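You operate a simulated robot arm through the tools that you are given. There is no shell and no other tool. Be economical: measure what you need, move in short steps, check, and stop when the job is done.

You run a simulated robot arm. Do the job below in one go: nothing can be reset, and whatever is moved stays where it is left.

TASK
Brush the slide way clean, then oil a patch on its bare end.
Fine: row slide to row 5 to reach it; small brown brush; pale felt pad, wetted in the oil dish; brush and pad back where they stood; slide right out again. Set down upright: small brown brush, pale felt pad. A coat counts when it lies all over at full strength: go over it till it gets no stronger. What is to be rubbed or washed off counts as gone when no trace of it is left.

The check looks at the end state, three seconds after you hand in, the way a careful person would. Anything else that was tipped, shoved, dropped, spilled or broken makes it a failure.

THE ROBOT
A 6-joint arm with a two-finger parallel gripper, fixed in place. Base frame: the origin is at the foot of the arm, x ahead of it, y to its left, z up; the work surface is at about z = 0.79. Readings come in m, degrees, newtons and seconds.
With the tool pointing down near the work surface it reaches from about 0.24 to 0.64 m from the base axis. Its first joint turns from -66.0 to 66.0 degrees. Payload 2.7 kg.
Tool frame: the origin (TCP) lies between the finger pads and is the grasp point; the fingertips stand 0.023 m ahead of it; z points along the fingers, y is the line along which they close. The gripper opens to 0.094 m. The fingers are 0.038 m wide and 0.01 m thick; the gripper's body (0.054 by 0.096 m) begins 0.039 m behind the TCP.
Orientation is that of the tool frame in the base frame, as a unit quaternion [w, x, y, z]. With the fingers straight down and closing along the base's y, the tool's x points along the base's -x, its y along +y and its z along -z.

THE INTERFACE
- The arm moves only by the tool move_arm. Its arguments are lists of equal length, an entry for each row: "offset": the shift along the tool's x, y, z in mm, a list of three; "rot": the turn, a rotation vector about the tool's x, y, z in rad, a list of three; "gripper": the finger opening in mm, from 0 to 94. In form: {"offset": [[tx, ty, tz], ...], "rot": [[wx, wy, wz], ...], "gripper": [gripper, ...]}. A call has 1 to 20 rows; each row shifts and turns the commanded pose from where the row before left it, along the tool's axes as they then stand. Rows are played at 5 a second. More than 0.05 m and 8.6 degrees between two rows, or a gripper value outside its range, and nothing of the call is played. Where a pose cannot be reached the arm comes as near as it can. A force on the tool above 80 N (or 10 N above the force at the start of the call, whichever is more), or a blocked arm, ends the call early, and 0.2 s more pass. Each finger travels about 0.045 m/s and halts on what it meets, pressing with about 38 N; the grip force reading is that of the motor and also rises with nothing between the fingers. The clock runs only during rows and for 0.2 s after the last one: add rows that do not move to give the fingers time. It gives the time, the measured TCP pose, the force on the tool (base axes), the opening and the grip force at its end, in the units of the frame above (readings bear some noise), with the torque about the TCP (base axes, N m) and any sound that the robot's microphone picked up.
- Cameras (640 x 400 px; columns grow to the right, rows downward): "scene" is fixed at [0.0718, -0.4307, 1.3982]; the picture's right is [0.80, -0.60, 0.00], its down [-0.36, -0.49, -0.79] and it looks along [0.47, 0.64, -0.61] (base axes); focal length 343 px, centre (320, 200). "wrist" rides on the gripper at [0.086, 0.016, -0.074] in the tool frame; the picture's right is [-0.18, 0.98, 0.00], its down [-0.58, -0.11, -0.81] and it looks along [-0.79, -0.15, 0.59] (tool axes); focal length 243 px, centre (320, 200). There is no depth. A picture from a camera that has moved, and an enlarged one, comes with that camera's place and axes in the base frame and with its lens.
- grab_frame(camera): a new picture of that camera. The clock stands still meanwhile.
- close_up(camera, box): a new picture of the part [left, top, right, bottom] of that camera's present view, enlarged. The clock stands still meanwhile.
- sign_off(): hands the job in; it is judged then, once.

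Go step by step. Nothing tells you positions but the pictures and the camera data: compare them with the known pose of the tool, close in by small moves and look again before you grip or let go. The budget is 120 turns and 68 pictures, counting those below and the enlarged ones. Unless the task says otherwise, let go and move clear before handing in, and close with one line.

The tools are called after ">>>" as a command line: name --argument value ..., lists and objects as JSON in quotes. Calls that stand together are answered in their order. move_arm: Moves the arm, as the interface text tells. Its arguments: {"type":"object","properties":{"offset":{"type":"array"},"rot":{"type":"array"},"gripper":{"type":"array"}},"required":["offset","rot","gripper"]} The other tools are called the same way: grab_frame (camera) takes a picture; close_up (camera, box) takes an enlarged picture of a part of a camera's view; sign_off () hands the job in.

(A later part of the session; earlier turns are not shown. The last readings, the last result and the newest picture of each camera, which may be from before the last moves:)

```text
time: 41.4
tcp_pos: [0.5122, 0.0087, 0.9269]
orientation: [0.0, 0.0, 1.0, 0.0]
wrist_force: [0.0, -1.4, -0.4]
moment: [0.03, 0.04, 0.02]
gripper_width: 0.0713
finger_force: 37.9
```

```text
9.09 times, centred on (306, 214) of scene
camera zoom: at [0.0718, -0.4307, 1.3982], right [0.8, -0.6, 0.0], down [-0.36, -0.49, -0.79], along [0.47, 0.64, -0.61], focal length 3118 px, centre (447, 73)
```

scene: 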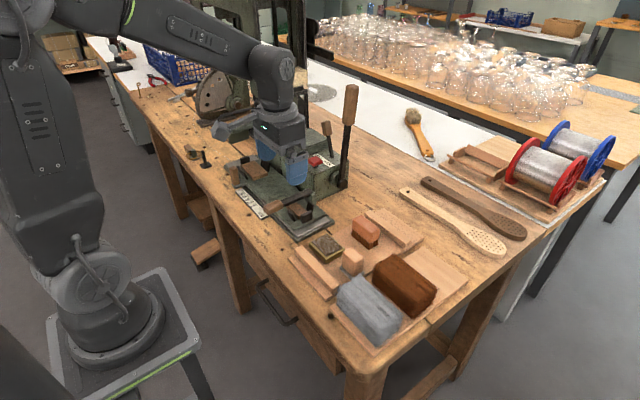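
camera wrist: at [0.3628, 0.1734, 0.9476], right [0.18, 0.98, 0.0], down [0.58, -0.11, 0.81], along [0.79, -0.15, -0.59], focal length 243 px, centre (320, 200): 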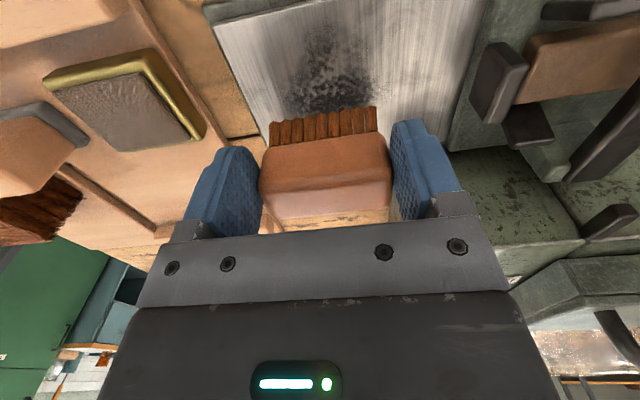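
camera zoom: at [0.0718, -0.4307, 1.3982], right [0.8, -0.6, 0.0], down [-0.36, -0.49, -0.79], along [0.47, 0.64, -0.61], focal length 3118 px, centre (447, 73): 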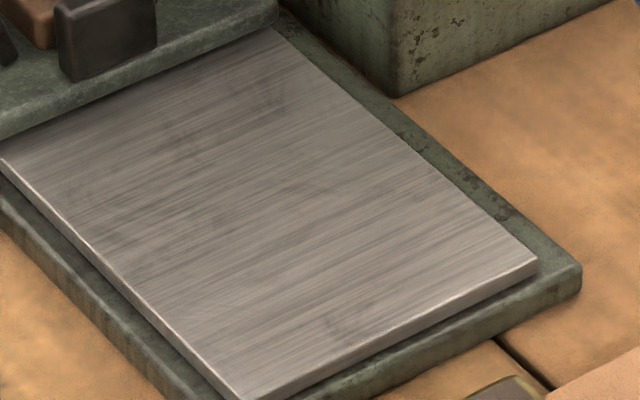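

A few faint shades remain, possibly just the metal's grain. To be sure I give the whole area a second full brushing.

>>> move_arm --offset '[[12, 44, 0], [12, 44, 0], [12, 41, 20], [0, 0, 20], [0, 0, 16], [0, 0, 12], [0, 0, 2.5], [12, 0, 0], [12, 0, 0], [12, 0, 0], [12, 0, 0], [12, 0, 0], [12, 0, 0], [-12, 0, 0], [-12, 0, 0], [-12, 0, 0], [-12, 0, 0], [-12, 0, 0], [-12, 0, 0], [0, 10, 0]]' --rot '[[0, 0, 0], [0, 0, 0], [0, 0, 0], [0, 0, 0], [0, 0, 0], [0, 0, 0], [0, 0, 0], [0, 0, 0], [0, 0, 0], [0, 0, 0], [0, 0, 0], [0, 0, 0], [0, 0, 0], [0, 0, 0], [0, 0, 0], [0, 0, 0], [0, 0, 0], [0, 0, 0], [0, 0, 0], [0, 0, 0]]' --gripper '[58, 58, 58, 58, 58, 58, 58, 58, 58, 58, 58, 58, 58, 58, 58, 58, 58, 58, 58, 58]'

>>> move_arm --offset '[[0, 10, 0], [0, 10, 0], [0, 6, 0], [12, 0, 0], [12, 0, 0], [12, 0, 0], [12, 0, 0], [12, 0, 0], [12, 0, 0], [-12, 0, 0], [-12, 0, 0], [-12, 0, 0], [-12, 0, 0], [-12, 0, 0], [-12, 0, 0], [0, -10, 0], [0, -10, 0]]' --rot '[[0, 0, 0], [0, 0, 0], [0, 0, 0], [0, 0, 0], [0, 0, 0], [0, 0, 0], [0, 0, 0], [0, 0, 0], [0, 0, 0], [0, 0, 0], [0, 0, 0], [0, 0, 0], [0, 0, 0], [0, 0, 0], [0, 0, 0], [0, 0, 0], [0, 0, 0]]' --gripper '[58, 58, 58, 58, 58, 58, 58, 58, 58, 58, 58, 58, 58, 58, 58, 58, 58]'

```text
time: 45.6
tcp_pos: [0.4798, 0.1471, 0.8548]
orientation: [0.003, 0.001, 1.0, 0.0]
wrist_force: [2.6, -8.1, 21.3]
moment: [-0.44, -0.31, -0.04]
gripper_width: 0.0711
finger_force: 37.6
```

```text
time: 49.2
tcp_pos: [0.4789, 0.1529, 0.8554]
orientation: [0.0, 0.0, 1.0, 0.0]
wrist_force: [0.9, 0.1, 1.5]
moment: [0.05, -0.11, 0.05]
gripper_width: 0.0712
finger_force: 38.3
```

I finish with one middle stroke, lift, and return above the brush's home.

>>> move_arm --offset '[[12, 0, 1], [12, 0, 0], [12, 0, 0], [12, 0, 0], [12, 0, 0], [12, 0, 0], [-12, 0, 0], [-12, 0, 0], [-12, 0, 0], [-12, 0, 0], [0, 0, -25], [0, 0, -25], [0, 0, -22], [-15, -40, 0], [-15, -40, 0], [-15, -40, 0], [-13, -26, 0], [0, 0, 0]]' --rot '[[0, 0, 0], [0, 0, 0], [0, 0, 0], [0, 0, 0], [0, 0, 0], [0, 0, 0], [0, 0, 0], [0, 0, 0], [0, 0, 0], [0, 0, 0], [0, 0, 0], [0, 0, 0], [0, 0, 0], [0, 0, 0], [0, 0, 0], [0, 0, 0], [0, 0, 0], [0, 0, 0]]' --gripper '[58, 58, 58, 58, 58, 58, 58, 58, 58, 58, 58, 58, 58, 58, 58, 58, 58, 58]'

>>> close_up --camera "scene" --box '[274, 192, 338, 236]'

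```text
time: 53.0
tcp_pos: [0.5139, 0.0082, 0.9272]
orientation: [-0.001, 0.0, 1.0, 0.001]
wrist_force: [-0.3, 0.3, -2.1]
moment: [0.01, -0.01, 0.02]
gripper_width: 0.0713
finger_force: 38.6
```

```text
9.09 times, centred on (306, 214) of scene
camera zoom: at [0.0718, -0.4307, 1.3982], right [0.8, -0.6, 0.0], down [-0.36, -0.49, -0.79], along [0.47, 0.64, -0.61], focal length 3118 px, centre (447, 73)
```

zoom: 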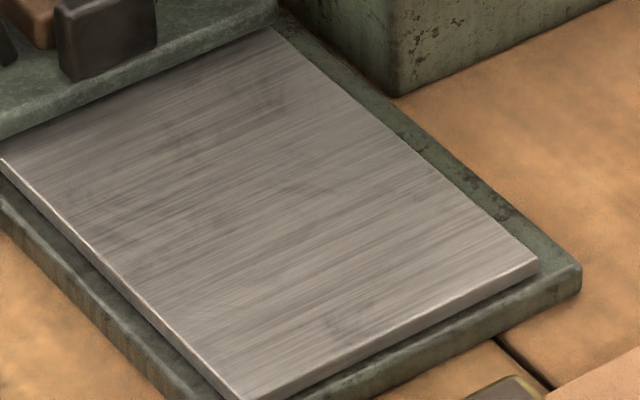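

Unchanged, so those shades are the metal's grain; the way is clean. I set the brush back at its home place.

>>> move_arm --offset '[[0, -1, 20], [0, 0, 20], [0, 0, 20], [0, 0, 12], [0, 0, 4], [0, 0, 2], [0, 0, 0]]' --rot '[[0, 0, 0], [0, 0, 0], [0, 0, 0], [0, 0, 0], [0, 0, 0], [0, 0, 0], [0, 0, 0]]' --gripper '[58, 58, 58, 58, 58, 58, 58]'

```text
time: 54.6
tcp_pos: [0.5117, 0.0065, 0.8475]
orientation: [0.0, 0.001, 1.0, 0.0]
wrist_force: [-0.1, 0.4, -0.3]
moment: [0.0, 0.04, -0.01]
gripper_width: 0.0716
finger_force: 38.3
```

No contact force yet; I lower a little more.

>>> move_arm --offset '[[0, 0, 1], [0, 0, 0]]' --rot '[[0, 0, 0], [0, 0, 0]]' --gripper '[58, 58]'

>>> close_up --camera "scene" --box '[340, 190, 404, 240]'

```text
time: 55.2
tcp_pos: [0.5129, 0.0061, 0.8454]
orientation: [0.0, 0.0, 1.0, 0.0]
wrist_force: [0.0, -0.7, 0.3]
moment: [0.01, 0.04, 0.01]
gripper_width: 0.0714
finger_force: 38.0
```

```text
8.00 times, centred on (372, 215) of scene
camera zoom: at [0.0718, -0.4307, 1.3982], right [0.8, -0.6, 0.0], down [-0.36, -0.49, -0.79], along [0.47, 0.64, -0.61], focal length 2744 px, centre (-96, 80)
```

zoom: 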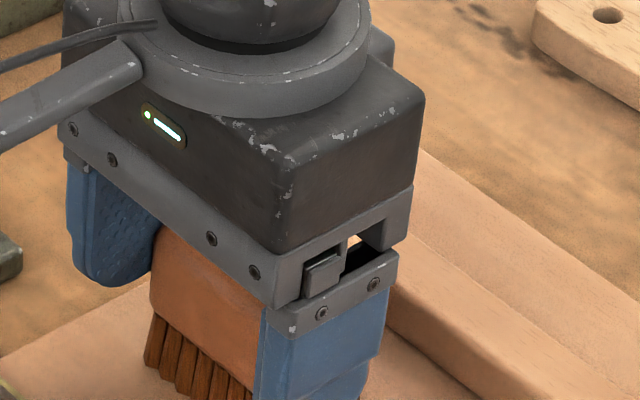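

Still hanging just off; two more millimetre steps.

>>> move_arm --offset '[[0, 0, 1], [0, 0, 0]]' --rot '[[0, 0, 0], [0, 0, 0]]' --gripper '[58, 58]'

>>> move_arm --offset '[[0, 0, 1], [0, 0, 0]]' --rot '[[0, 0, 0], [0, 0, 0]]' --gripper '[58, 58]'

```text
time: 55.8
tcp_pos: [0.5125, 0.0053, 0.8457]
orientation: [0.001, 0.0, 1.0, 0.0]
wrist_force: [-0.9, -3.0, 6.0]
moment: [0.08, -0.04, -0.01]
gripper_width: 0.0716
finger_force: 38.3
```

```text
time: 56.4
tcp_pos: [0.513, 0.0058, 0.8453]
orientation: [0.001, 0.0, 1.0, 0.0]
wrist_force: [-8.3, -2.0, 24.6]
moment: [0.05, 0.03, -0.07]
gripper_width: 0.0714
finger_force: 38.1
```

The brush stands on its board. I release, rise, and move above the pale felt pad.

>>> move_arm --offset '[[0, 1, -1], [0, 0, 0], [0, 0, 0], [0, 0, 0], [0, 0, -20], [0, 0, -30], [0, 0, -30], [0, 0, -20], [26, -20, 0], [26, -20, 0], [26, -22, 0], [0, 0, 0]]' --rot '[[0, 0, 0], [0, 0, 0], [0, 0, 0], [0, 0, 0], [0, 0, 0], [0, 0, 0], [0, 0, 0], [0, 0, 0], [0, 0, 0], [0, 0, 0], [0, 0, 0], [0, 0, 0]]' --gripper '[71, 92, 92, 92, 92, 92, 92, 92, 92, 80, 70, 70]'

>>> grab_frame --camera "wrist"

>>> close_up --camera "scene" --box '[310, 190, 438, 286]'

```text
time: 59.0
tcp_pos: [0.436, -0.0546, 0.9436]
orientation: [0.001, 0.001, 1.0, 0.0]
wrist_force: [0.0, -0.4, 0.3]
moment: [0.0, -0.02, 0.02]
gripper_width: 0.07
finger_force: 0.1
```

```text
26 pictures are left
camera wrist: at [0.3497, -0.0358, 1.0191], right [0.18, 0.98, 0.0], down [0.58, -0.11, 0.81], along [0.79, -0.15, -0.59], focal length 243 px, centre (320, 200)
```

wrist: 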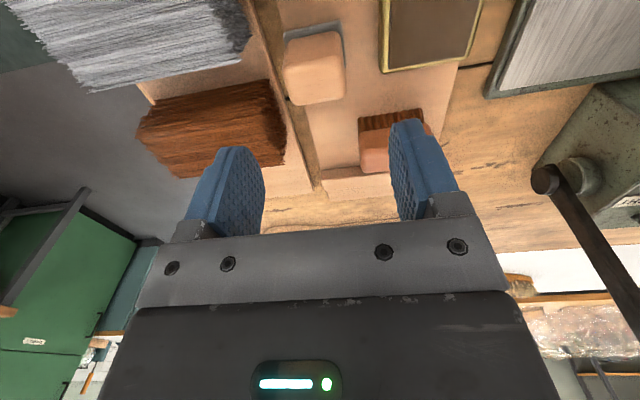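

```text
4.17 times, centred on (374, 238) of scene
camera zoom: at [0.0718, -0.4307, 1.3982], right [0.8, -0.6, 0.0], down [-0.36, -0.49, -0.79], along [0.47, 0.64, -0.61], focal length 1429 px, centre (95, 42)
```

zoom: 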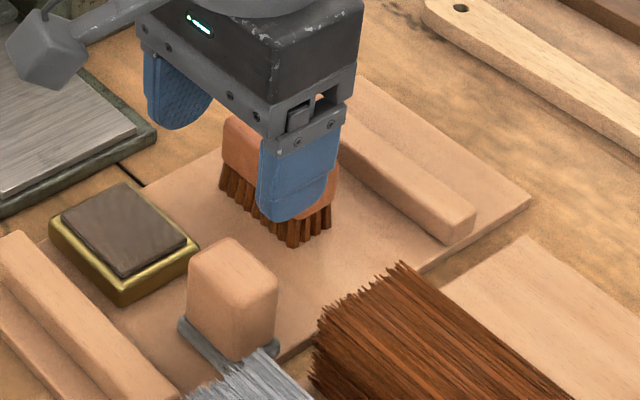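

The pad's neighbours leave little room for fingers in y, but there is room in x. I turn the gripper 90° (camera to the right side) to close along x.

>>> move_arm --offset '[[0, 0, 0], [0, 0, 0], [0, 0, 0], [0, 0, 0], [0, 0, 0], [0, 0, 0], [0, 0, 0], [0, 0, 0], [0, 0, 0], [0, 0, 0], [0, 0, 0], [0, 0, 0]]' --rot '[[0, 0, -0.1428], [0, 0, -0.1428], [0, 0, -0.1428], [0, 0, -0.1428], [0, 0, -0.1428], [0, 0, -0.1428], [0, 0, -0.1428], [0, 0, -0.1428], [0, 0, -0.1428], [0, 0, -0.1428], [0, 0, -0.1428], [0, 0, 0]]' --gripper '[64, 64, 64, 64, 64, 64, 64, 64, 64, 64, 64, 64]'

>>> grab_frame --camera "wrist"

>>> close_up --camera "scene" --box '[310, 190, 438, 286]'

```text
time: 61.6
tcp_pos: [0.4358, -0.054, 0.9448]
orientation: [0.0, 0.707, -0.707, 0.0]
wrist_force: [0.7, -0.6, 0.5]
moment: [0.03, -0.01, 0.0]
gripper_width: 0.0638
finger_force: 0.0
```

```text
24 pictures are left
camera wrist: at [0.4186, -0.1401, 1.0208], right [-0.98, 0.18, 0.0], down [0.11, 0.58, 0.81], along [0.15, 0.79, -0.59], focal length 243 px, centre (320, 200)
```

wrist: 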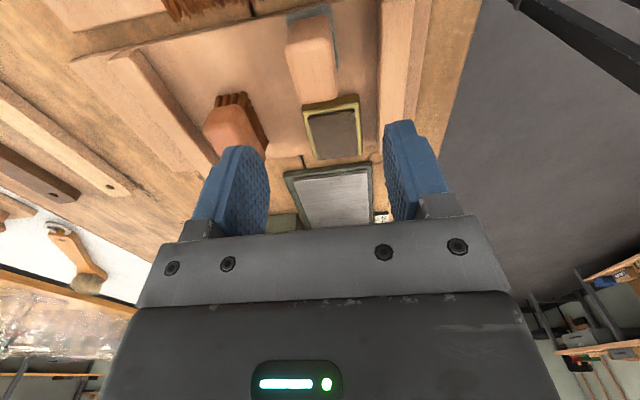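

```text
4.17 times, centred on (374, 238) of scene
camera zoom: at [0.0718, -0.4307, 1.3982], right [0.8, -0.6, 0.0], down [-0.36, -0.49, -0.79], along [0.47, 0.64, -0.61], focal length 1429 px, centre (95, 42)
```

zoom: 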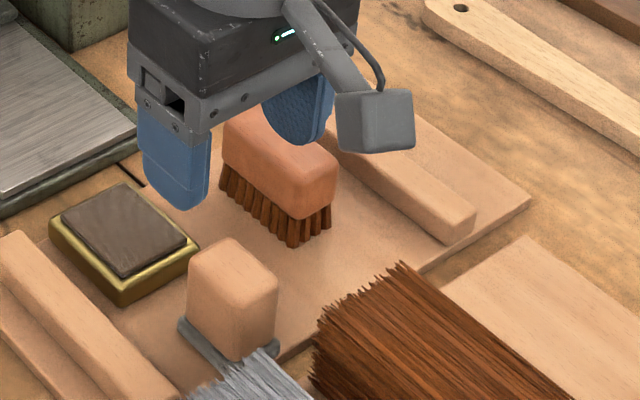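

Pad centre near (0.437, -0.056), about 30 mm across in x. I descend around it.

>>> move_arm --offset '[[2, -1, 25], [0, 0, 25], [0, 0, 25], [0, 0, 14], [0, 0, 0]]' --rot '[[0, 0, 0], [0, 0, 0], [0, 0, 0], [0, 0, 0], [0, 0, 0]]' --gripper '[60, 60, 60, 60, 60]'

>>> grab_frame --camera "wrist"

>>> close_up --camera "scene" --box '[310, 210, 406, 282]'

```text
time: 62.8
tcp_pos: [0.4348, -0.0574, 0.8593]
orientation: [0.0, -0.707, 0.707, 0.0]
wrist_force: [0.5, -0.3, 0.1]
moment: [-0.03, 0.01, 0.0]
gripper_width: 0.06
finger_force: 0.1
```

```text
22 pictures are left
camera wrist: at [0.4188, -0.1431, 0.9332], right [-0.98, 0.18, 0.0], down [0.11, 0.58, 0.81], along [0.15, 0.79, -0.59], focal length 243 px, centre (320, 200)
```

wrist: 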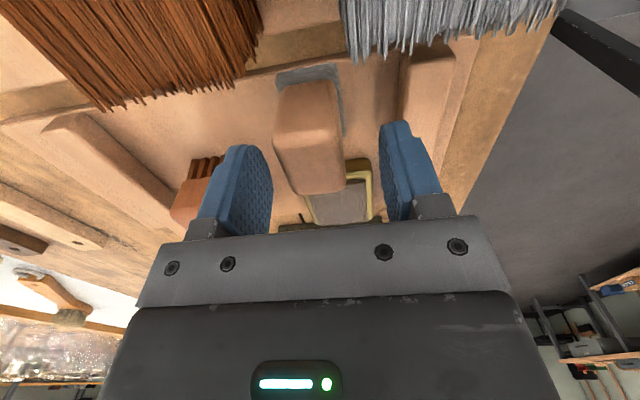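

```text
5.56 times, centred on (358, 246) of scene
camera zoom: at [0.0718, -0.4307, 1.3982], right [0.8, -0.6, 0.0], down [-0.36, -0.49, -0.79], along [0.47, 0.64, -0.61], focal length 1905 px, centre (109, -56)
```

zoom: 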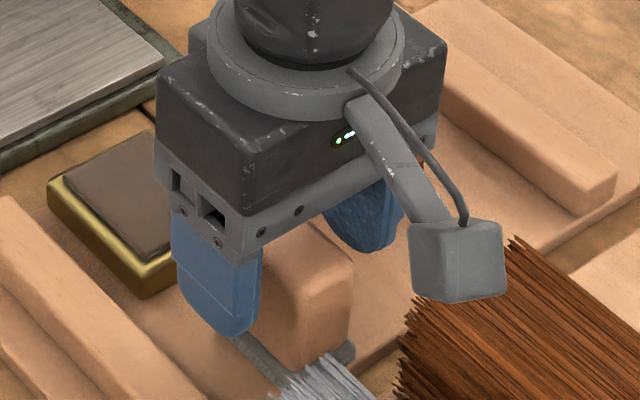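

Good straddle; small correction, last bit down, and close.

>>> move_arm --offset '[[4, -2, 7], [0, 0, 6], [0, 0, 0], [0, 0, 0], [0, 0, 0], [0, 0, 0], [0, 0, 0]]' --rot '[[0, 0, 0], [0, 0, 0], [0, 0, 0], [0, 0, 0], [0, 0, 0], [0, 0, 0], [0, 0, 0]]' --gripper '[60, 60, 24, 24, 24, 24, 24]'

```text
time: 64.4
tcp_pos: [0.4367, -0.0618, 0.8438]
orientation: [0.0, -0.707, 0.707, 0.0]
wrist_force: [-0.2, -0.4, -0.3]
moment: [0.01, 0.01, 0.0]
gripper_width: 0.0311
finger_force: 38.1
```

The pad is held (home TCP 0.4367, -0.0618, 0.844). I lift it and bring it over the oil dish at about (0.433, 0.033).

>>> move_arm --offset '[[0, 0, -20], [0, 0, -25], [-32, 1, 0], [-32, 1, 0], [-31, 1, 0], [0, 0, 15], [0, 0, 0]]' --rot '[[0, 0, 0], [0, 0, 0], [0, 0, 0], [0, 0, 0], [0, 0, 0], [0, 0, 0], [0, 0, 0]]' --gripper '[24, 24, 24, 24, 24, 24, 24]'

>>> close_up --camera "scene" --box '[290, 190, 386, 262]'

>>> close_up --camera "wrist" --box '[220, 60, 420, 200]'

```text
time: 66.0
tcp_pos: [0.4328, 0.0349, 0.8733]
orientation: [0.0, -0.707, 0.707, 0.0]
wrist_force: [0.5, -0.1, -0.9]
moment: [0.03, -0.03, 0.0]
gripper_width: 0.0311
finger_force: 37.8
```

```text
5.56 times, centred on (338, 226) of scene
camera zoom: at [0.0718, -0.4307, 1.3982], right [0.8, -0.6, 0.0], down [-0.36, -0.49, -0.79], along [0.47, 0.64, -0.61], focal length 1905 px, centre (220, 56)
```

zoom: 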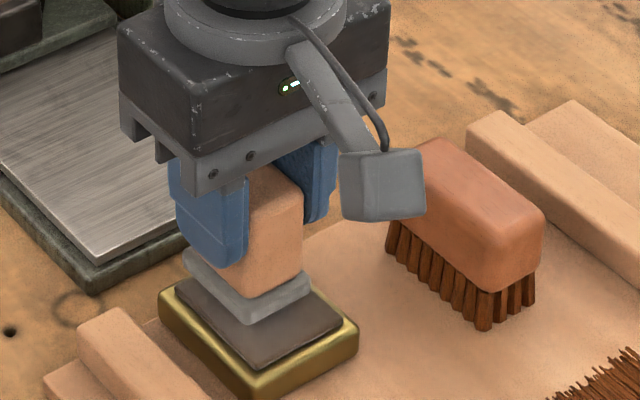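

```text
2.86 times, centred on (320, 130) of wrist
camera zoom: at [0.4169, -0.0509, 0.9487], right [-0.98, 0.18, 0.0], down [0.11, 0.58, 0.81], along [0.15, 0.79, -0.59], focal length 693 px, centre (320, 400)
```

zoom: 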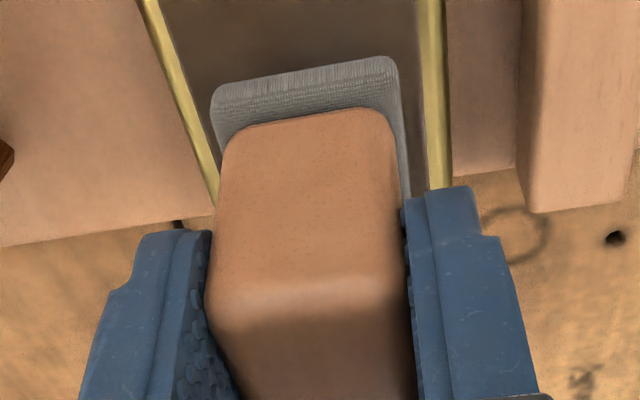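

The pad hangs squarely over the oiled insert. I lower it gently until it touches.

>>> move_arm --offset '[[0, 0, 6], [0, 0, 4], [0, 0, 2], [0, 0, 0]]' --rot '[[0, 0, 0], [0, 0, 0], [0, 0, 0], [0, 0, 0]]' --gripper '[24, 24, 24, 24]'

>>> move_arm --offset '[[0, 0, 2], [0, 0, 0]]' --rot '[[0, 0, 0], [0, 0, 0]]' --gripper '[24, 24]'

>>> move_arm --offset '[[0, 0, 2], [0, 0, 0]]' --rot '[[0, 0, 0], [0, 0, 0]]' --gripper '[24, 24]'

```text
time: 67.0
tcp_pos: [0.4353, 0.0344, 0.864]
orientation: [0.001, -0.707, 0.707, -0.003]
wrist_force: [-10.0, 0.1, 37.9]
moment: [0.01, 0.42, -0.01]
gripper_width: 0.0315
finger_force: 37.7
```

```text
time: 67.6
tcp_pos: [0.4365, 0.0341, 0.8618]
orientation: [0.002, -0.707, 0.707, -0.002]
wrist_force: [-6.0, -1.1, 37.3]
moment: [-0.02, 0.31, 0.04]
gripper_width: 0.0313
finger_force: 38.6
```

```text
time: 68.2
tcp_pos: [0.4354, 0.0335, 0.8605]
orientation: [-0.003, 0.707, -0.707, 0.002]
wrist_force: [-0.1, 0.5, 37.9]
moment: [0.05, 0.18, -0.01]
gripper_width: 0.0312
finger_force: 38.2
```

The pad touched at about z 0.864 and has slid a few mm up in the grip; it has been pressed well into the oil. I lift and look.

>>> move_arm --offset '[[0, 0, -3], [0, 0, 0], [0, 0, -15], [0, 0, -20], [0, 0, 0]]' --rot '[[0, 0, 0], [0, 0, 0], [0, 0, 0], [0, 0, 0], [0, 0, 0]]' --gripper '[24, 24, 24, 24, 24]'

>>> close_up --camera "scene" --box '[290, 180, 386, 252]'

```text
time: 69.4
tcp_pos: [0.435, 0.0335, 0.8963]
orientation: [0.0, 0.707, -0.707, -0.001]
wrist_force: [0.2, -0.7, -1.4]
moment: [0.0, -0.03, 0.0]
gripper_width: 0.0312
finger_force: 37.7
```

```text
5.56 times, centred on (338, 216) of scene
camera zoom: at [0.0718, -0.4307, 1.3982], right [0.8, -0.6, 0.0], down [-0.36, -0.49, -0.79], along [0.47, 0.64, -0.61], focal length 1905 px, centre (220, 111)
```

zoom: 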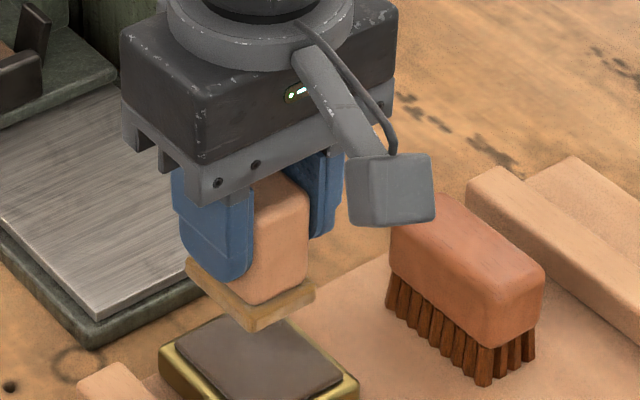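

The felt is amber with oil. I carry it over the middle of the bare end and lower it close to the way.

>>> move_arm --offset '[[-32, -3, 0], [-32, -3, 0], [-32, -3, 0], [-30, -1, 0], [0, 0, 20], [0, 0, 15], [0, 0, 0]]' --rot '[[0, 0, 0], [0, 0, 0], [0, 0, 0], [0, 0, 0], [0, 0, 0], [0, 0, 0], [0, 0, 0]]' --gripper '[24, 24, 24, 24, 24, 24, 24]'

>>> move_arm --offset '[[0, 0, 3], [0, 0, 0]]' --rot '[[0, 0, 0], [0, 0, 0]]' --gripper '[24, 24]'

>>> move_arm --offset '[[0, 0, 2], [0, 0, 0]]' --rot '[[0, 0, 0], [0, 0, 0]]' --gripper '[24, 24]'

```text
time: 71.0
tcp_pos: [0.4444, 0.1624, 0.8598]
orientation: [0.0, 0.707, -0.707, 0.0]
wrist_force: [0.0, -0.2, -1.3]
moment: [-0.05, 0.0, 0.02]
gripper_width: 0.0312
finger_force: 37.6
```

```text
time: 71.6
tcp_pos: [0.4455, 0.1587, 0.8588]
orientation: [-0.001, -0.707, 0.707, 0.0]
wrist_force: [-0.3, 0.2, 0.2]
moment: [-0.06, -0.01, 0.0]
gripper_width: 0.0311
finger_force: 37.8
```

```text
time: 72.2
tcp_pos: [0.446, 0.1605, 0.8566]
orientation: [0.0, 0.707, -0.707, 0.0]
wrist_force: [0.1, 0.0, -0.9]
moment: [-0.01, -0.03, 0.01]
gripper_width: 0.031
finger_force: 38.4
```

No contact yet at 0.8566; on down by small steps.

>>> move_arm --offset '[[0, 0, 2], [0, 0, 0]]' --rot '[[0, 0, 0], [0, 0, 0]]' --gripper '[24, 24]'

>>> move_arm --offset '[[0, 0, 1], [0, 0, 0]]' --rot '[[0, 0, 0], [0, 0, 0]]' --gripper '[24, 24]'

```text
time: 72.8
tcp_pos: [0.4448, 0.1614, 0.8533]
orientation: [0.0, 0.708, -0.707, 0.0]
wrist_force: [-0.1, 0.4, -1.6]
moment: [0.0, 0.01, -0.02]
gripper_width: 0.0311
finger_force: 37.9
```

```text
time: 73.4
tcp_pos: [0.4434, 0.1608, 0.8535]
orientation: [-0.001, 0.707, -0.707, 0.0]
wrist_force: [-0.2, 0.6, -0.2]
moment: [-0.02, 0.02, 0.02]
gripper_width: 0.0311
finger_force: 38.3
```

>>> move_arm --offset '[[0, 0, 1], [0, 0, 0]]' --rot '[[0, 0, 0], [0, 0, 0]]' --gripper '[24, 24]'

>>> move_arm --offset '[[0, 0, 1], [0, 0, 0]]' --rot '[[0, 0, 0], [0, 0, 0]]' --gripper '[24, 24]'

```text
time: 74.0
tcp_pos: [0.4464, 0.1602, 0.852]
orientation: [0.001, 0.708, -0.706, 0.0]
wrist_force: [0.5, 0.3, -0.3]
moment: [-0.01, 0.0, 0.01]
gripper_width: 0.031
finger_force: 38.5
```

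```text
time: 74.6
tcp_pos: [0.4449, 0.1593, 0.8513]
orientation: [0.001, 0.708, -0.706, 0.0]
wrist_force: [0.3, -0.2, -0.1]
moment: [0.01, -0.02, -0.03]
gripper_width: 0.0308
finger_force: 37.6
```

Still free at 0.851; I go on by 1 mm.

>>> move_arm --offset '[[0, 0, 1], [0, 0, 0]]' --rot '[[0, 0, 0], [0, 0, 0]]' --gripper '[24, 24]'

>>> move_arm --offset '[[0, 0, 1], [0, 0, 0]]' --rot '[[0, 0, 0], [0, 0, 0]]' --gripper '[24, 24]'

```text
time: 75.2
tcp_pos: [0.4454, 0.1597, 0.8493]
orientation: [0.0, -0.707, 0.707, 0.0]
wrist_force: [-0.4, 0.3, 0.1]
moment: [-0.05, -0.02, 0.03]
gripper_width: 0.0311
finger_force: 37.5
```

```text
time: 75.8
tcp_pos: [0.4452, 0.1598, 0.8497]
orientation: [0.0, -0.707, 0.707, 0.0]
wrist_force: [-0.5, 0.1, -0.3]
moment: [-0.02, -0.01, -0.03]
gripper_width: 0.0313
finger_force: 38.3
```

>>> move_arm --offset '[[0, 0, 1], [0, 0, 0]]' --rot '[[0, 0, 0], [0, 0, 0]]' --gripper '[24, 24]'

>>> close_up --camera "scene" --box '[270, 170, 350, 230]'

```text
time: 76.4
tcp_pos: [0.4438, 0.1606, 0.8485]
orientation: [0.0, -0.707, 0.707, 0.0]
wrist_force: [-0.1, 0.7, -0.9]
moment: [0.02, 0.01, -0.02]
gripper_width: 0.0313
finger_force: 38.4
```

```text
6.67 times, centred on (310, 200) of scene
camera zoom: at [0.0718, -0.4307, 1.3982], right [0.8, -0.6, 0.0], down [-0.36, -0.49, -0.79], along [0.47, 0.64, -0.61], focal length 2286 px, centre (387, 200)
```

zoom: 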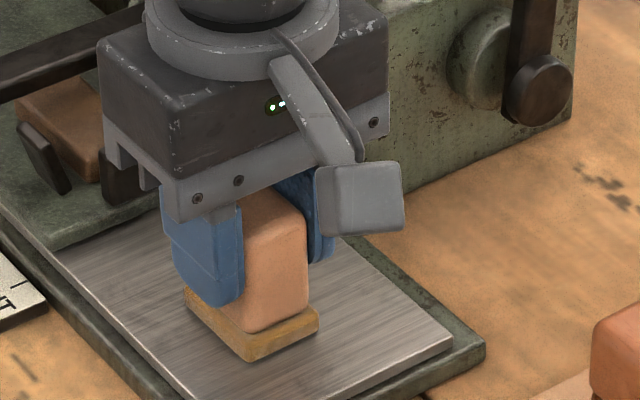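

It is just above the surface; two more steps.

>>> move_arm --offset '[[0, 0, 1], [0, 0, 0]]' --rot '[[0, 0, 0], [0, 0, 0]]' --gripper '[24, 24]'

>>> move_arm --offset '[[0, 0, 1], [0, 0, 0]]' --rot '[[0, 0, 0], [0, 0, 0]]' --gripper '[24, 24]'

```text
time: 77.0
tcp_pos: [0.4462, 0.1597, 0.8474]
orientation: [-0.001, 0.707, -0.707, 0.001]
wrist_force: [-2.6, 0.0, 4.4]
moment: [0.01, 0.08, -0.02]
gripper_width: 0.0309
finger_force: 37.9
```

```text
time: 77.6
tcp_pos: [0.4443, 0.1602, 0.847]
orientation: [-0.002, 0.707, -0.707, 0.001]
wrist_force: [-3.5, -2.2, 20.9]
moment: [-0.09, 0.27, -0.03]
gripper_width: 0.0315
finger_force: 38.2
```

Contact with a moderate press. I ease slightly and wipe a first short path, then look how the coat shows.

>>> move_arm --offset '[[0, 0, -0.5], [-8, 0, 0], [-7, 0, 0], [8, 0, 0], [8, 0, 0], [8, 0, 0], [6, 0, 0], [-8, 0, 0], [-7, 0, 0], [0, 10, 0], [0, 10, 0], [0, -10, 0], [0, -10, 0], [0, 0, -20], [0, 0, -25], [40, 0, 0], [40, 0, 0], [30, 0, 0], [0, 0, 0]]' --rot '[[0, 0, 0], [0, 0, 0], [0, 0, 0], [0, 0, 0], [0, 0, 0], [0, 0, 0], [0, 0, 0], [0, 0, 0], [0, 0, 0], [0, 0, 0], [0, 0, 0], [0, 0, 0], [0, 0, 0], [0, 0, 0], [0, 0, 0], [0, 0, 0], [0, 0, 0], [0, 0, 0], [0, 0, 0]]' --gripper '[24, 24, 24, 24, 24, 24, 24, 24, 24, 24, 24, 24, 24, 24, 24, 24, 24, 24, 24]'

>>> close_up --camera "scene" --box '[270, 184, 342, 238]'

```text
time: 81.6
tcp_pos: [0.4452, 0.049, 0.893]
orientation: [0.0, 0.707, -0.707, 0.0]
wrist_force: [0.3, -0.1, -1.2]
moment: [-0.04, -0.02, -0.03]
gripper_width: 0.0313
finger_force: 38.4
```

```text
7.41 times, centred on (306, 211) of scene
camera zoom: at [0.0718, -0.4307, 1.3982], right [0.8, -0.6, 0.0], down [-0.36, -0.49, -0.79], along [0.47, 0.64, -0.61], focal length 2540 px, centre (424, 118)
```

zoom: 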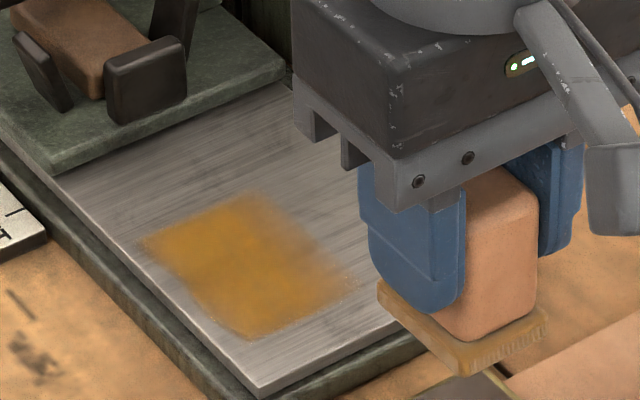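

The oil shows as an amber coat over about x 0.404–0.449, y 0.127–0.19, denser in the middle. I wipe the farther half and go over it all again.

>>> move_arm --offset '[[-37, -6, 0], [-37, -6, 0], [-36, -6, 0], [0, 0, 25], [0, 0, 20.5], [-8, 0, 0], [-7, 0, 0], [8, 0, 0], [8, 0, 0], [8, 0, 0], [8, 0, 0], [0, 8, 0], [-8, 0, 0], [-8, 0, 0], [-8, 0, 0], [-8, 0, 0], [0, 8, 0], [8, 0, 0], [8, 0, 0], [8, 0, 0]]' --rot '[[0, 0, 0], [0, 0, 0], [0, 0, 0], [0, 0, 0], [0, 0, 0], [0, 0, 0], [0, 0, 0], [0, 0, 0], [0, 0, 0], [0, 0, 0], [0, 0, 0], [0, 0, 0], [0, 0, 0], [0, 0, 0], [0, 0, 0], [0, 0, 0], [0, 0, 0], [0, 0, 0], [0, 0, 0], [0, 0, 0]]' --gripper '[24, 24, 24, 24, 24, 24, 24, 24, 24, 24, 24, 24, 24, 24, 24, 24, 24, 24, 24, 24]'

>>> move_arm --offset '[[8, 0, 0], [0, 8, 0], [-8, 0, 0], [-8, 0, 0], [-8, 0, 0], [-8, 0, 0], [0, 8, 0], [8, 0, 0], [8, 0, 0], [8, 0, 0], [8, 0, 0], [-16, 0, -20], [0, 0, -25], [40, 0, 0], [40, 0, 0], [40, 0, 0], [0, 0, 0]]' --rot '[[0, 0, 0], [0, 0, 0], [0, 0, 0], [0, 0, 0], [0, 0, 0], [0, 0, 0], [0, 0, 0], [0, 0, 0], [0, 0, 0], [0, 0, 0], [0, 0, 0], [0, 0, 0], [0, 0, 0], [0, 0, 0], [0, 0, 0], [0, 0, 0], [0, 0, 0]]' --gripper '[24, 24, 24, 24, 24, 24, 24, 24, 24, 24, 24, 24, 24, 24, 24, 24, 24]'

>>> close_up --camera "scene" --box '[270, 184, 342, 238]'

```text
time: 85.8
tcp_pos: [0.4491, 0.1515, 0.8469]
orientation: [0.001, -0.707, 0.707, 0.0]
wrist_force: [0.9, 8.1, 20.3]
moment: [0.35, 0.03, 0.01]
gripper_width: 0.0309
finger_force: 37.8
```

```text
time: 89.4
tcp_pos: [0.4325, 0.0373, 0.8898]
orientation: [0.0, 0.708, -0.707, -0.001]
wrist_force: [-0.8, 0.6, -0.7]
moment: [0.02, 0.01, 0.01]
gripper_width: 0.0313
finger_force: 37.7
```

```text
7.41 times, centred on (306, 211) of scene
camera zoom: at [0.0718, -0.4308, 1.3982], right [0.8, -0.6, 0.0], down [-0.36, -0.49, -0.79], along [0.47, 0.64, -0.61], focal length 2540 px, centre (424, 118)
```

zoom: 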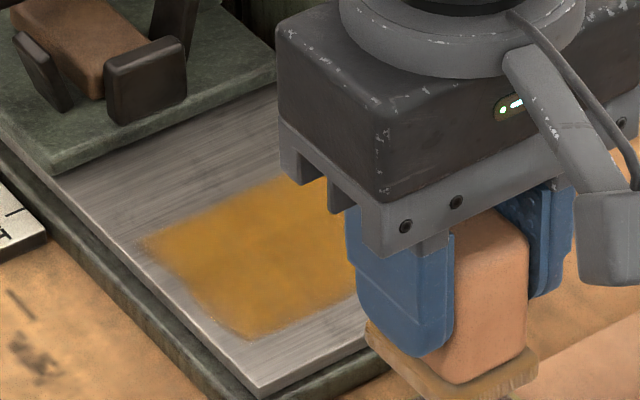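

The coat is filling in. I move aside to see the whole way.

>>> move_arm --offset '[[12, -25, -10], [12, -25, -10], [12, -25, 0], [0, 0, 0]]' --rot '[[0, 0, 0], [0, 0, 0], [0, 0, 0], [0, 0, 0]]' --gripper '[24, 24, 24, 24]'

>>> close_up --camera "scene" --box '[270, 184, 342, 238]'

```text
time: 90.4
tcp_pos: [0.5071, 0.0018, 0.9113]
orientation: [0.0, 0.707, -0.707, 0.0]
wrist_force: [-0.3, -0.2, -0.6]
moment: [0.04, 0.02, -0.01]
gripper_width: 0.0312
finger_force: 38.3
```

```text
7.41 times, centred on (306, 211) of scene
camera zoom: at [0.0718, -0.4307, 1.3982], right [0.8, -0.6, 0.0], down [-0.36, -0.49, -0.79], along [0.47, 0.64, -0.61], focal length 2540 px, centre (424, 118)
```

zoom: 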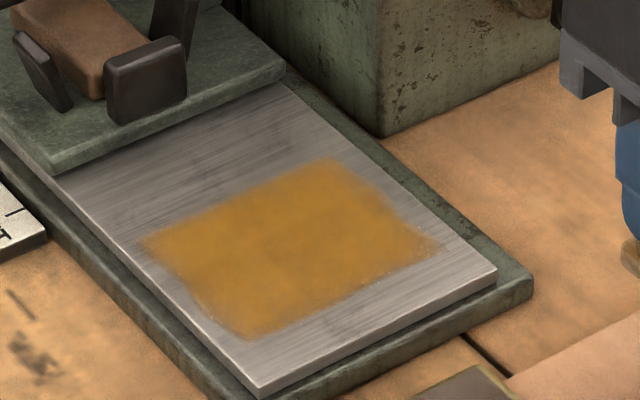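

An even amber coat now lies from about x 0.404–0.485, y 0.127–0.19. I wet the pad once more and go over it all, slightly wider, until it gets no stronger.

>>> move_arm --offset '[[-11, 25, 0], [-11, 25, 0], [-10, 22, 0], [0, 0, 20], [0, 0, 20], [0, 0, 10], [0, 0, 3], [0, 0, 1], [0, 0, 0], [0, 0, 0]]' --rot '[[0, 0, 0], [0, 0, 0], [0, 0, 0], [0, 0, 0], [0, 0, 0], [0, 0, 0], [0, 0, 0], [0, 0, 0], [0, 0, 0], [0, 0, 0]]' --gripper '[24, 24, 24, 24, 24, 24, 24, 24, 24, 24]'

```text
time: 92.6
tcp_pos: [0.4365, 0.0347, 0.8584]
orientation: [-0.004, 0.708, -0.707, 0.001]
wrist_force: [-10.0, -13.5, 49.2]
moment: [-0.37, 0.32, -0.01]
gripper_width: 0.031
finger_force: 37.4
```

Wetted again. I return to the way and cover the patch in overlapping lines.

>>> move_arm --offset '[[0, 0, -15], [0, 0, -25], [-37, 2, 0], [-37, 2, 0], [-37, 2, 0], [-35, 2, 0], [0, 0, 25], [0, 0, 22], [0, 0, 3.5], [11, 0, 0], [11, 0, 0], [10, 0, 0], [10, 0, 0], [0, -10, 0], [-11, 0, 0], [-11, 0, 0], [-10, 0, 0], [-10, 0, 0]]' --rot '[[0, 0, 0], [0, 0, 0], [0, 0, 0], [0, 0, 0], [0, 0, 0], [0, 0, 0], [0, 0, 0], [0, 0, 0], [0, 0, 0], [0, 0, 0], [0, 0, 0], [0, 0, 0], [0, 0, 0], [0, 0, 0], [0, 0, 0], [0, 0, 0], [0, 0, 0], [0, 0, 0]]' --gripper '[24, 24, 24, 24, 24, 24, 24, 24, 24, 24, 24, 24, 24, 24, 24, 24, 24, 24]'

>>> move_arm --offset '[[0, -10, 0], [11, 0, 0], [11, 0, 0], [10, 0, 0], [10, 0, 0], [0, -10, 0], [-11, 0, 0], [-11, 0, 0], [-10, 0, 0], [-10, 0, 0], [0, -10, 0], [11, 0, 0], [11, 0, 0], [10, 0, 0], [10, 0, 0], [0, 10, 0], [0, 10, 0], [0, 10, 0], [0, 10, 0]]' --rot '[[0, 0, 0], [0, 0, 0], [0, 0, 0], [0, 0, 0], [0, 0, 0], [0, 0, 0], [0, 0, 0], [0, 0, 0], [0, 0, 0], [0, 0, 0], [0, 0, 0], [0, 0, 0], [0, 0, 0], [0, 0, 0], [0, 0, 0], [0, 0, 0], [0, 0, 0], [0, 0, 0], [0, 0, 0]]' --gripper '[24, 24, 24, 24, 24, 24, 24, 24, 24, 24, 24, 24, 24, 24, 24, 24, 24, 24, 24]'

```text
time: 96.4
tcp_pos: [0.4353, 0.1798, 0.8468]
orientation: [-0.001, 0.707, -0.707, 0.001]
wrist_force: [-1.2, -8.6, 23.4]
moment: [-0.08, -0.23, -0.07]
gripper_width: 0.0314
finger_force: 38.3
```

```text
time: 100.4
tcp_pos: [0.4269, 0.1385, 0.847]
orientation: [0.001, -0.707, 0.708, -0.001]
wrist_force: [5.8, 0.3, 14.2]
moment: [0.07, -0.35, -0.01]
gripper_width: 0.031
finger_force: 38.6
```

Now crosswise lines along x over the same area, then lift and look.

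>>> move_arm --offset '[[-11, 0, 0], [0, -14, 0], [0, -13, 0], [0, -13, 0], [-11, 0, 0], [0, 14, 0], [0, 13, 0], [0, 13, 0], [-10, 0, 0], [0, -14, 0], [0, -13, 0], [0, -13, 0], [-10, 0, 0], [0, 14, 0], [0, 13, 0], [0, 13, 0]]' --rot '[[0, 0, 0], [0, 0, 0], [0, 0, 0], [0, 0, 0], [0, 0, 0], [0, 0, 0], [0, 0, 0], [0, 0, 0], [0, 0, 0], [0, 0, 0], [0, 0, 0], [0, 0, 0], [0, 0, 0], [0, 0, 0], [0, 0, 0], [0, 0, 0]]' --gripper '[24, 24, 24, 24, 24, 24, 24, 24, 24, 24, 24, 24, 24, 24, 24, 24]'

>>> move_arm --offset '[[0, 0, -20], [0, 0, -25], [0, 0, -20], [38, -16, 0], [38, -16, 0], [38, -16, 0], [38, -16, 0], [26, -16, 0], [0, 0, 0]]' --rot '[[0, 0, 0], [0, 0, 0], [0, 0, 0], [0, 0, 0], [0, 0, 0], [0, 0, 0], [0, 0, 0], [0, 0, 0], [0, 0, 0]]' --gripper '[24, 24, 24, 24, 24, 24, 24, 24, 24]'

>>> close_up --camera "scene" --box '[270, 184, 342, 238]'

```text
time: 103.8
tcp_pos: [0.4286, 0.1809, 0.847]
orientation: [0.001, -0.707, 0.707, -0.001]
wrist_force: [2.1, 0.1, 4.0]
moment: [0.02, -0.18, 0.02]
gripper_width: 0.0313
finger_force: 37.9
```

```text
time: 105.8
tcp_pos: [0.5041, 0.0047, 0.9119]
orientation: [-0.001, -0.707, 0.707, 0.0]
wrist_force: [0.3, -0.7, -0.4]
moment: [0.01, 0.0, -0.03]
gripper_width: 0.0312
finger_force: 38.4
```

```text
7.41 times, centred on (306, 211) of scene
camera zoom: at [0.0718, -0.4307, 1.3982], right [0.8, -0.6, 0.0], down [-0.36, -0.49, -0.79], along [0.47, 0.64, -0.61], focal length 2540 px, centre (424, 118)
```

zoom: 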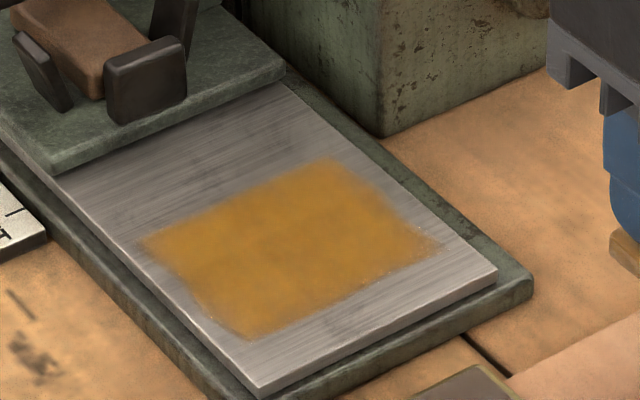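

The coat did not grow in y, so the patch has fixed bounds; I make one last pass along its near and far x edges to be sure these are at full strength.

>>> move_arm --offset '[[-36, 7, 0], [-36, 6, 0], [-36, 6, 0], [-36, 6, 0], [-33, 6, 0], [0, 0, 25], [0, 0, 25], [0, 0, 12], [0, 0, 3], [11, 0, 0], [11, 0, 0], [11, 0, 0], [11, 0, 0], [-11, 0, 0], [-11, 0, 0], [-11, 0, 0], [-11, 0, 0]]' --rot '[[0, 0, 0], [0, 0, 0], [0, 0, 0], [0, 0, 0], [0, 0, 0], [0, 0, 0], [0, 0, 0], [0, 0, 0], [0, 0, 0], [0, 0, 0], [0, 0, 0], [0, 0, 0], [0, 0, 0], [0, 0, 0], [0, 0, 0], [0, 0, 0], [0, 0, 0]]' --gripper '[24, 24, 24, 24, 24, 24, 24, 24, 24, 24, 24, 24, 24, 24, 24, 24, 24]'

>>> move_arm --offset '[[0, 11, 0], [0, 11, 0], [0, 11, 0], [0, 11, 0], [0, 11, 0], [11, 0, 0], [11, 0, 0], [11, 0, 0], [11, 0, 0], [-11, 0, 0], [-11, 0, 0], [-11, 0, 0], [0, 0, -20], [0, 0, -25], [0, 0, -20]]' --rot '[[0, 0, 0], [0, 0, 0], [0, 0, 0], [0, 0, 0], [0, 0, 0], [0, 0, 0], [0, 0, 0], [0, 0, 0], [0, 0, 0], [0, 0, 0], [0, 0, 0], [0, 0, 0], [0, 0, 0], [0, 0, 0], [0, 0, 0]]' --gripper '[24, 24, 24, 24, 24, 24, 24, 24, 24, 24, 24, 24, 24, 24, 24]'

```text
time: 109.4
tcp_pos: [0.4751, 0.1802, 0.8463]
orientation: [0.0, 0.707, -0.707, 0.0]
wrist_force: [-0.8, -1.3, 3.4]
moment: [-0.05, -0.07, -0.04]
gripper_width: 0.0316
finger_force: 38.2
```

```text
time: 112.6
tcp_pos: [0.4193, 0.1682, 0.9119]
orientation: [0.001, 0.708, -0.706, 0.0]
wrist_force: [-0.4, 0.2, -1.8]
moment: [0.0, 0.0, 0.0]
gripper_width: 0.0313
finger_force: 38.1
```

Now I carry the pad over its home place and check the coat.

>>> move_arm --offset '[[40, -3, 0], [40, -3, 0], [40, -3, 0], [40, -3, 0], [40, -3, 0], [30, -2.5, 0], [0, 0, 0], [0, 0, 0]]' --rot '[[0, 0, 0], [0, 0, 0], [0, 0, 0], [0, 0, 0], [0, 0, 0], [0, 0, 0], [0, 0, 0], [0, 0, 0]]' --gripper '[24, 24, 24, 24, 24, 24, 24, 24]'

>>> close_up --camera "scene" --box '[270, 184, 342, 238]'

>>> close_up --camera "scene" --box '[310, 200, 406, 272]'

```text
time: 114.4
tcp_pos: [0.4399, -0.0606, 0.9135]
orientation: [0.0, -0.707, 0.708, -0.001]
wrist_force: [-1.2, 0.6, -0.9]
moment: [-0.01, -0.01, 0.02]
gripper_width: 0.0313
finger_force: 37.9
```

```text
7.41 times, centred on (306, 211) of scene
camera zoom: at [0.0718, -0.4307, 1.3982], right [0.8, -0.6, 0.0], down [-0.36, -0.49, -0.79], along [0.47, 0.64, -0.61], focal length 2540 px, centre (424, 118)
```

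zoom: 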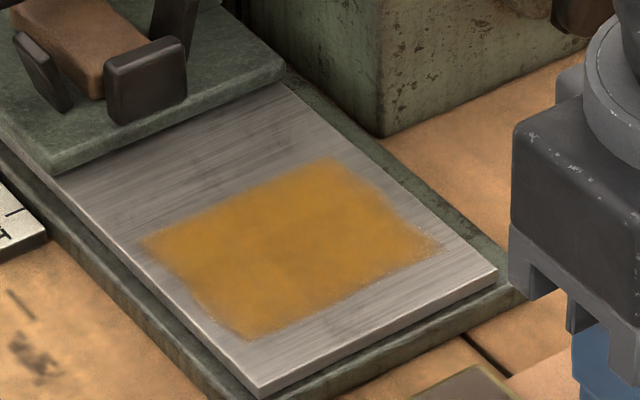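

```text
5.56 times, centred on (358, 236) of scene
camera zoom: at [0.0718, -0.4307, 1.3982], right [0.8, -0.6, 0.0], down [-0.36, -0.49, -0.79], along [0.47, 0.64, -0.61], focal length 1905 px, centre (109, 0)
```

zoom: 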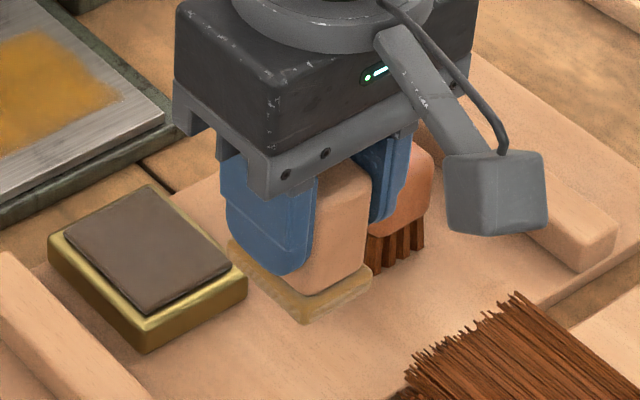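

The coat is unchanged, so it is at full strength. I lower the pad onto its place, slowing near the board.

>>> move_arm --offset '[[1, 2, 25], [0, 0, 25], [0, 0, 15], [0, 0, 7], [0, 0, 2], [0, 0, 0]]' --rot '[[0, 0, 0], [0, 0, 0], [0, 0, 0], [0, 0, 0], [0, 0, 0], [0, 0, 0]]' --gripper '[24, 24, 24, 24, 24, 24]'

>>> move_arm --offset '[[0, 0, 1], [0, 0, 0]]' --rot '[[0, 0, 0], [0, 0, 0]]' --gripper '[24, 24]'

```text
time: 115.8
tcp_pos: [0.4352, -0.0619, 0.838]
orientation: [0.001, 0.707, -0.707, 0.0]
wrist_force: [-3.6, 0.1, 8.6]
moment: [0.03, 0.01, 0.01]
gripper_width: 0.0313
finger_force: 37.8
```

```text
time: 116.4
tcp_pos: [0.4356, -0.0622, 0.8384]
orientation: [-0.001, 0.708, -0.707, 0.0]
wrist_force: [-13.2, 0.5, 33.6]
moment: [0.18, 0.32, 0.07]
gripper_width: 0.0311
finger_force: 38.2
```

The pad stands on the board. I ease off, open, rise and turn the gripper back.

>>> move_arm --offset '[[0, -1, -1.2], [0, 0, 0], [0, 0, 0], [0, 0, 0], [0, 0, -20], [0, 0, -30], [0, 0, -30], [0, 0, -25]]' --rot '[[0, 0, 0], [0, 0, 0], [0, 0, 0], [0, 0, 0], [0, 0, 0], [0, 0, 0], [0, 0, 0], [0, 0, 0]]' --gripper '[30, 60, 60, 60, 60, 60, 60, 60]'

>>> move_arm --offset '[[0, 0, 0], [0, 0, 0], [0, 0, 0], [0, 0, 0], [0, 0, 0], [0, 0, 0], [0, 0, 0], [0, 0, 0], [0, 0, 0], [0, 0, 0], [0, 0, 0], [0, 0, 0]]' --rot '[[0, 0, 0.1428], [0, 0, 0.1428], [0, 0, 0.1428], [0, 0, 0.1428], [0, 0, 0.1428], [0, 0, 0.1428], [0, 0, 0.1428], [0, 0, 0.1428], [0, 0, 0.1428], [0, 0, 0.1428], [0, 0, 0.1428], [0, 0, 0]]' --gripper '[60, 60, 60, 60, 60, 60, 60, 60, 60, 60, 60, 60]'

>>> close_up --camera "scene" --box '[310, 200, 438, 296]'

```text
time: 118.2
tcp_pos: [0.4376, -0.0613, 0.9405]
orientation: [0.0, -0.707, 0.707, 0.0]
wrist_force: [0.7, -0.3, -0.6]
moment: [0.0, -0.05, -0.01]
gripper_width: 0.06
finger_force: 0.0
```

```text
time: 120.8
tcp_pos: [0.4366, -0.0613, 0.9432]
orientation: [0.0, 0.0, 1.0, 0.0]
wrist_force: [0.5, 0.5, 0.7]
moment: [0.0, -0.03, -0.03]
gripper_width: 0.0598
finger_force: 0.1
```

```text
4.17 times, centred on (374, 248) of scene
camera zoom: at [0.0718, -0.4307, 1.3982], right [0.8, -0.6, 0.0], down [-0.36, -0.49, -0.79], along [0.47, 0.64, -0.61], focal length 1429 px, centre (95, 0)
```

zoom: 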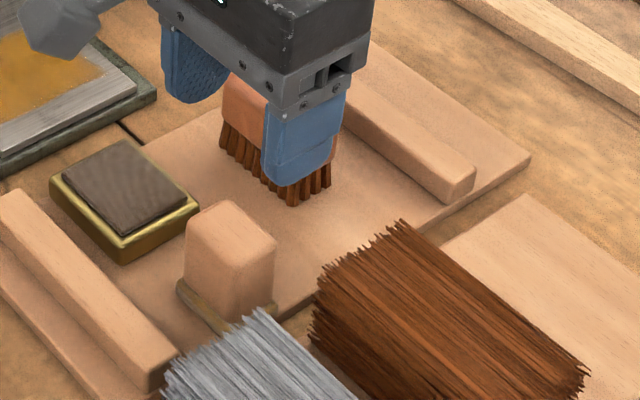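

The pad and brush both stand where they were. Now back to the slide handle, in front of everything, at safe height.

>>> move_arm --offset '[[30, 0, -20], [32, 0, -20], [30, 0, -15], [0, 44, 0], [0, 44, 0], [0, 44, 0], [0, 44, 0], [0, 44, 0], [0, 44, 0], [0, 44, 0], [0, 44, 0], [0, 44, 0], [0, 44, 0], [0, 44, 0], [0, 44, 0], [0, 44, 0], [0, 2, 0], [-11, 0, 20], [0, 0, 30], [0, 0, 0]]' --rot '[[0, 0, 0], [0, 0, 0], [0, 0, 0], [0, 0, 0], [0, 0, 0], [0, 0, 0], [0, 0, 0], [0, 0, 0], [0, 0, 0], [0, 0, 0], [0, 0, 0], [0, 0, 0], [0, 0, 0], [0, 0, 0], [0, 0, 0], [0, 0, 0], [0, 0, 0], [0, 0, 0], [0, 0, 0], [0, 0, 0]]' --gripper '[54, 54, 54, 54, 54, 54, 54, 54, 54, 54, 54, 54, 54, 54, 54, 54, 54, 54, 54, 54]'

>>> grab_frame --camera "wrist"

```text
time: 125.0
tcp_pos: [0.3548, 0.5107, 0.946]
orientation: [0.0, 0.0, 1.0, 0.0]
wrist_force: [1.2, -0.4, -0.3]
moment: [0.01, 0.0, 0.02]
gripper_width: 0.0539
finger_force: 0.2
```

```text
9 pictures are left
camera wrist: at [0.2692, 0.5295, 1.0214], right [0.18, 0.98, 0.0], down [0.58, -0.11, 0.81], along [0.79, -0.15, -0.59], focal length 243 px, centre (320, 200)
```

wrist: 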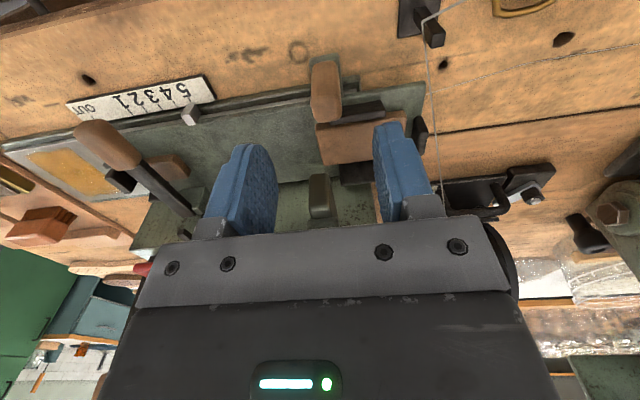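

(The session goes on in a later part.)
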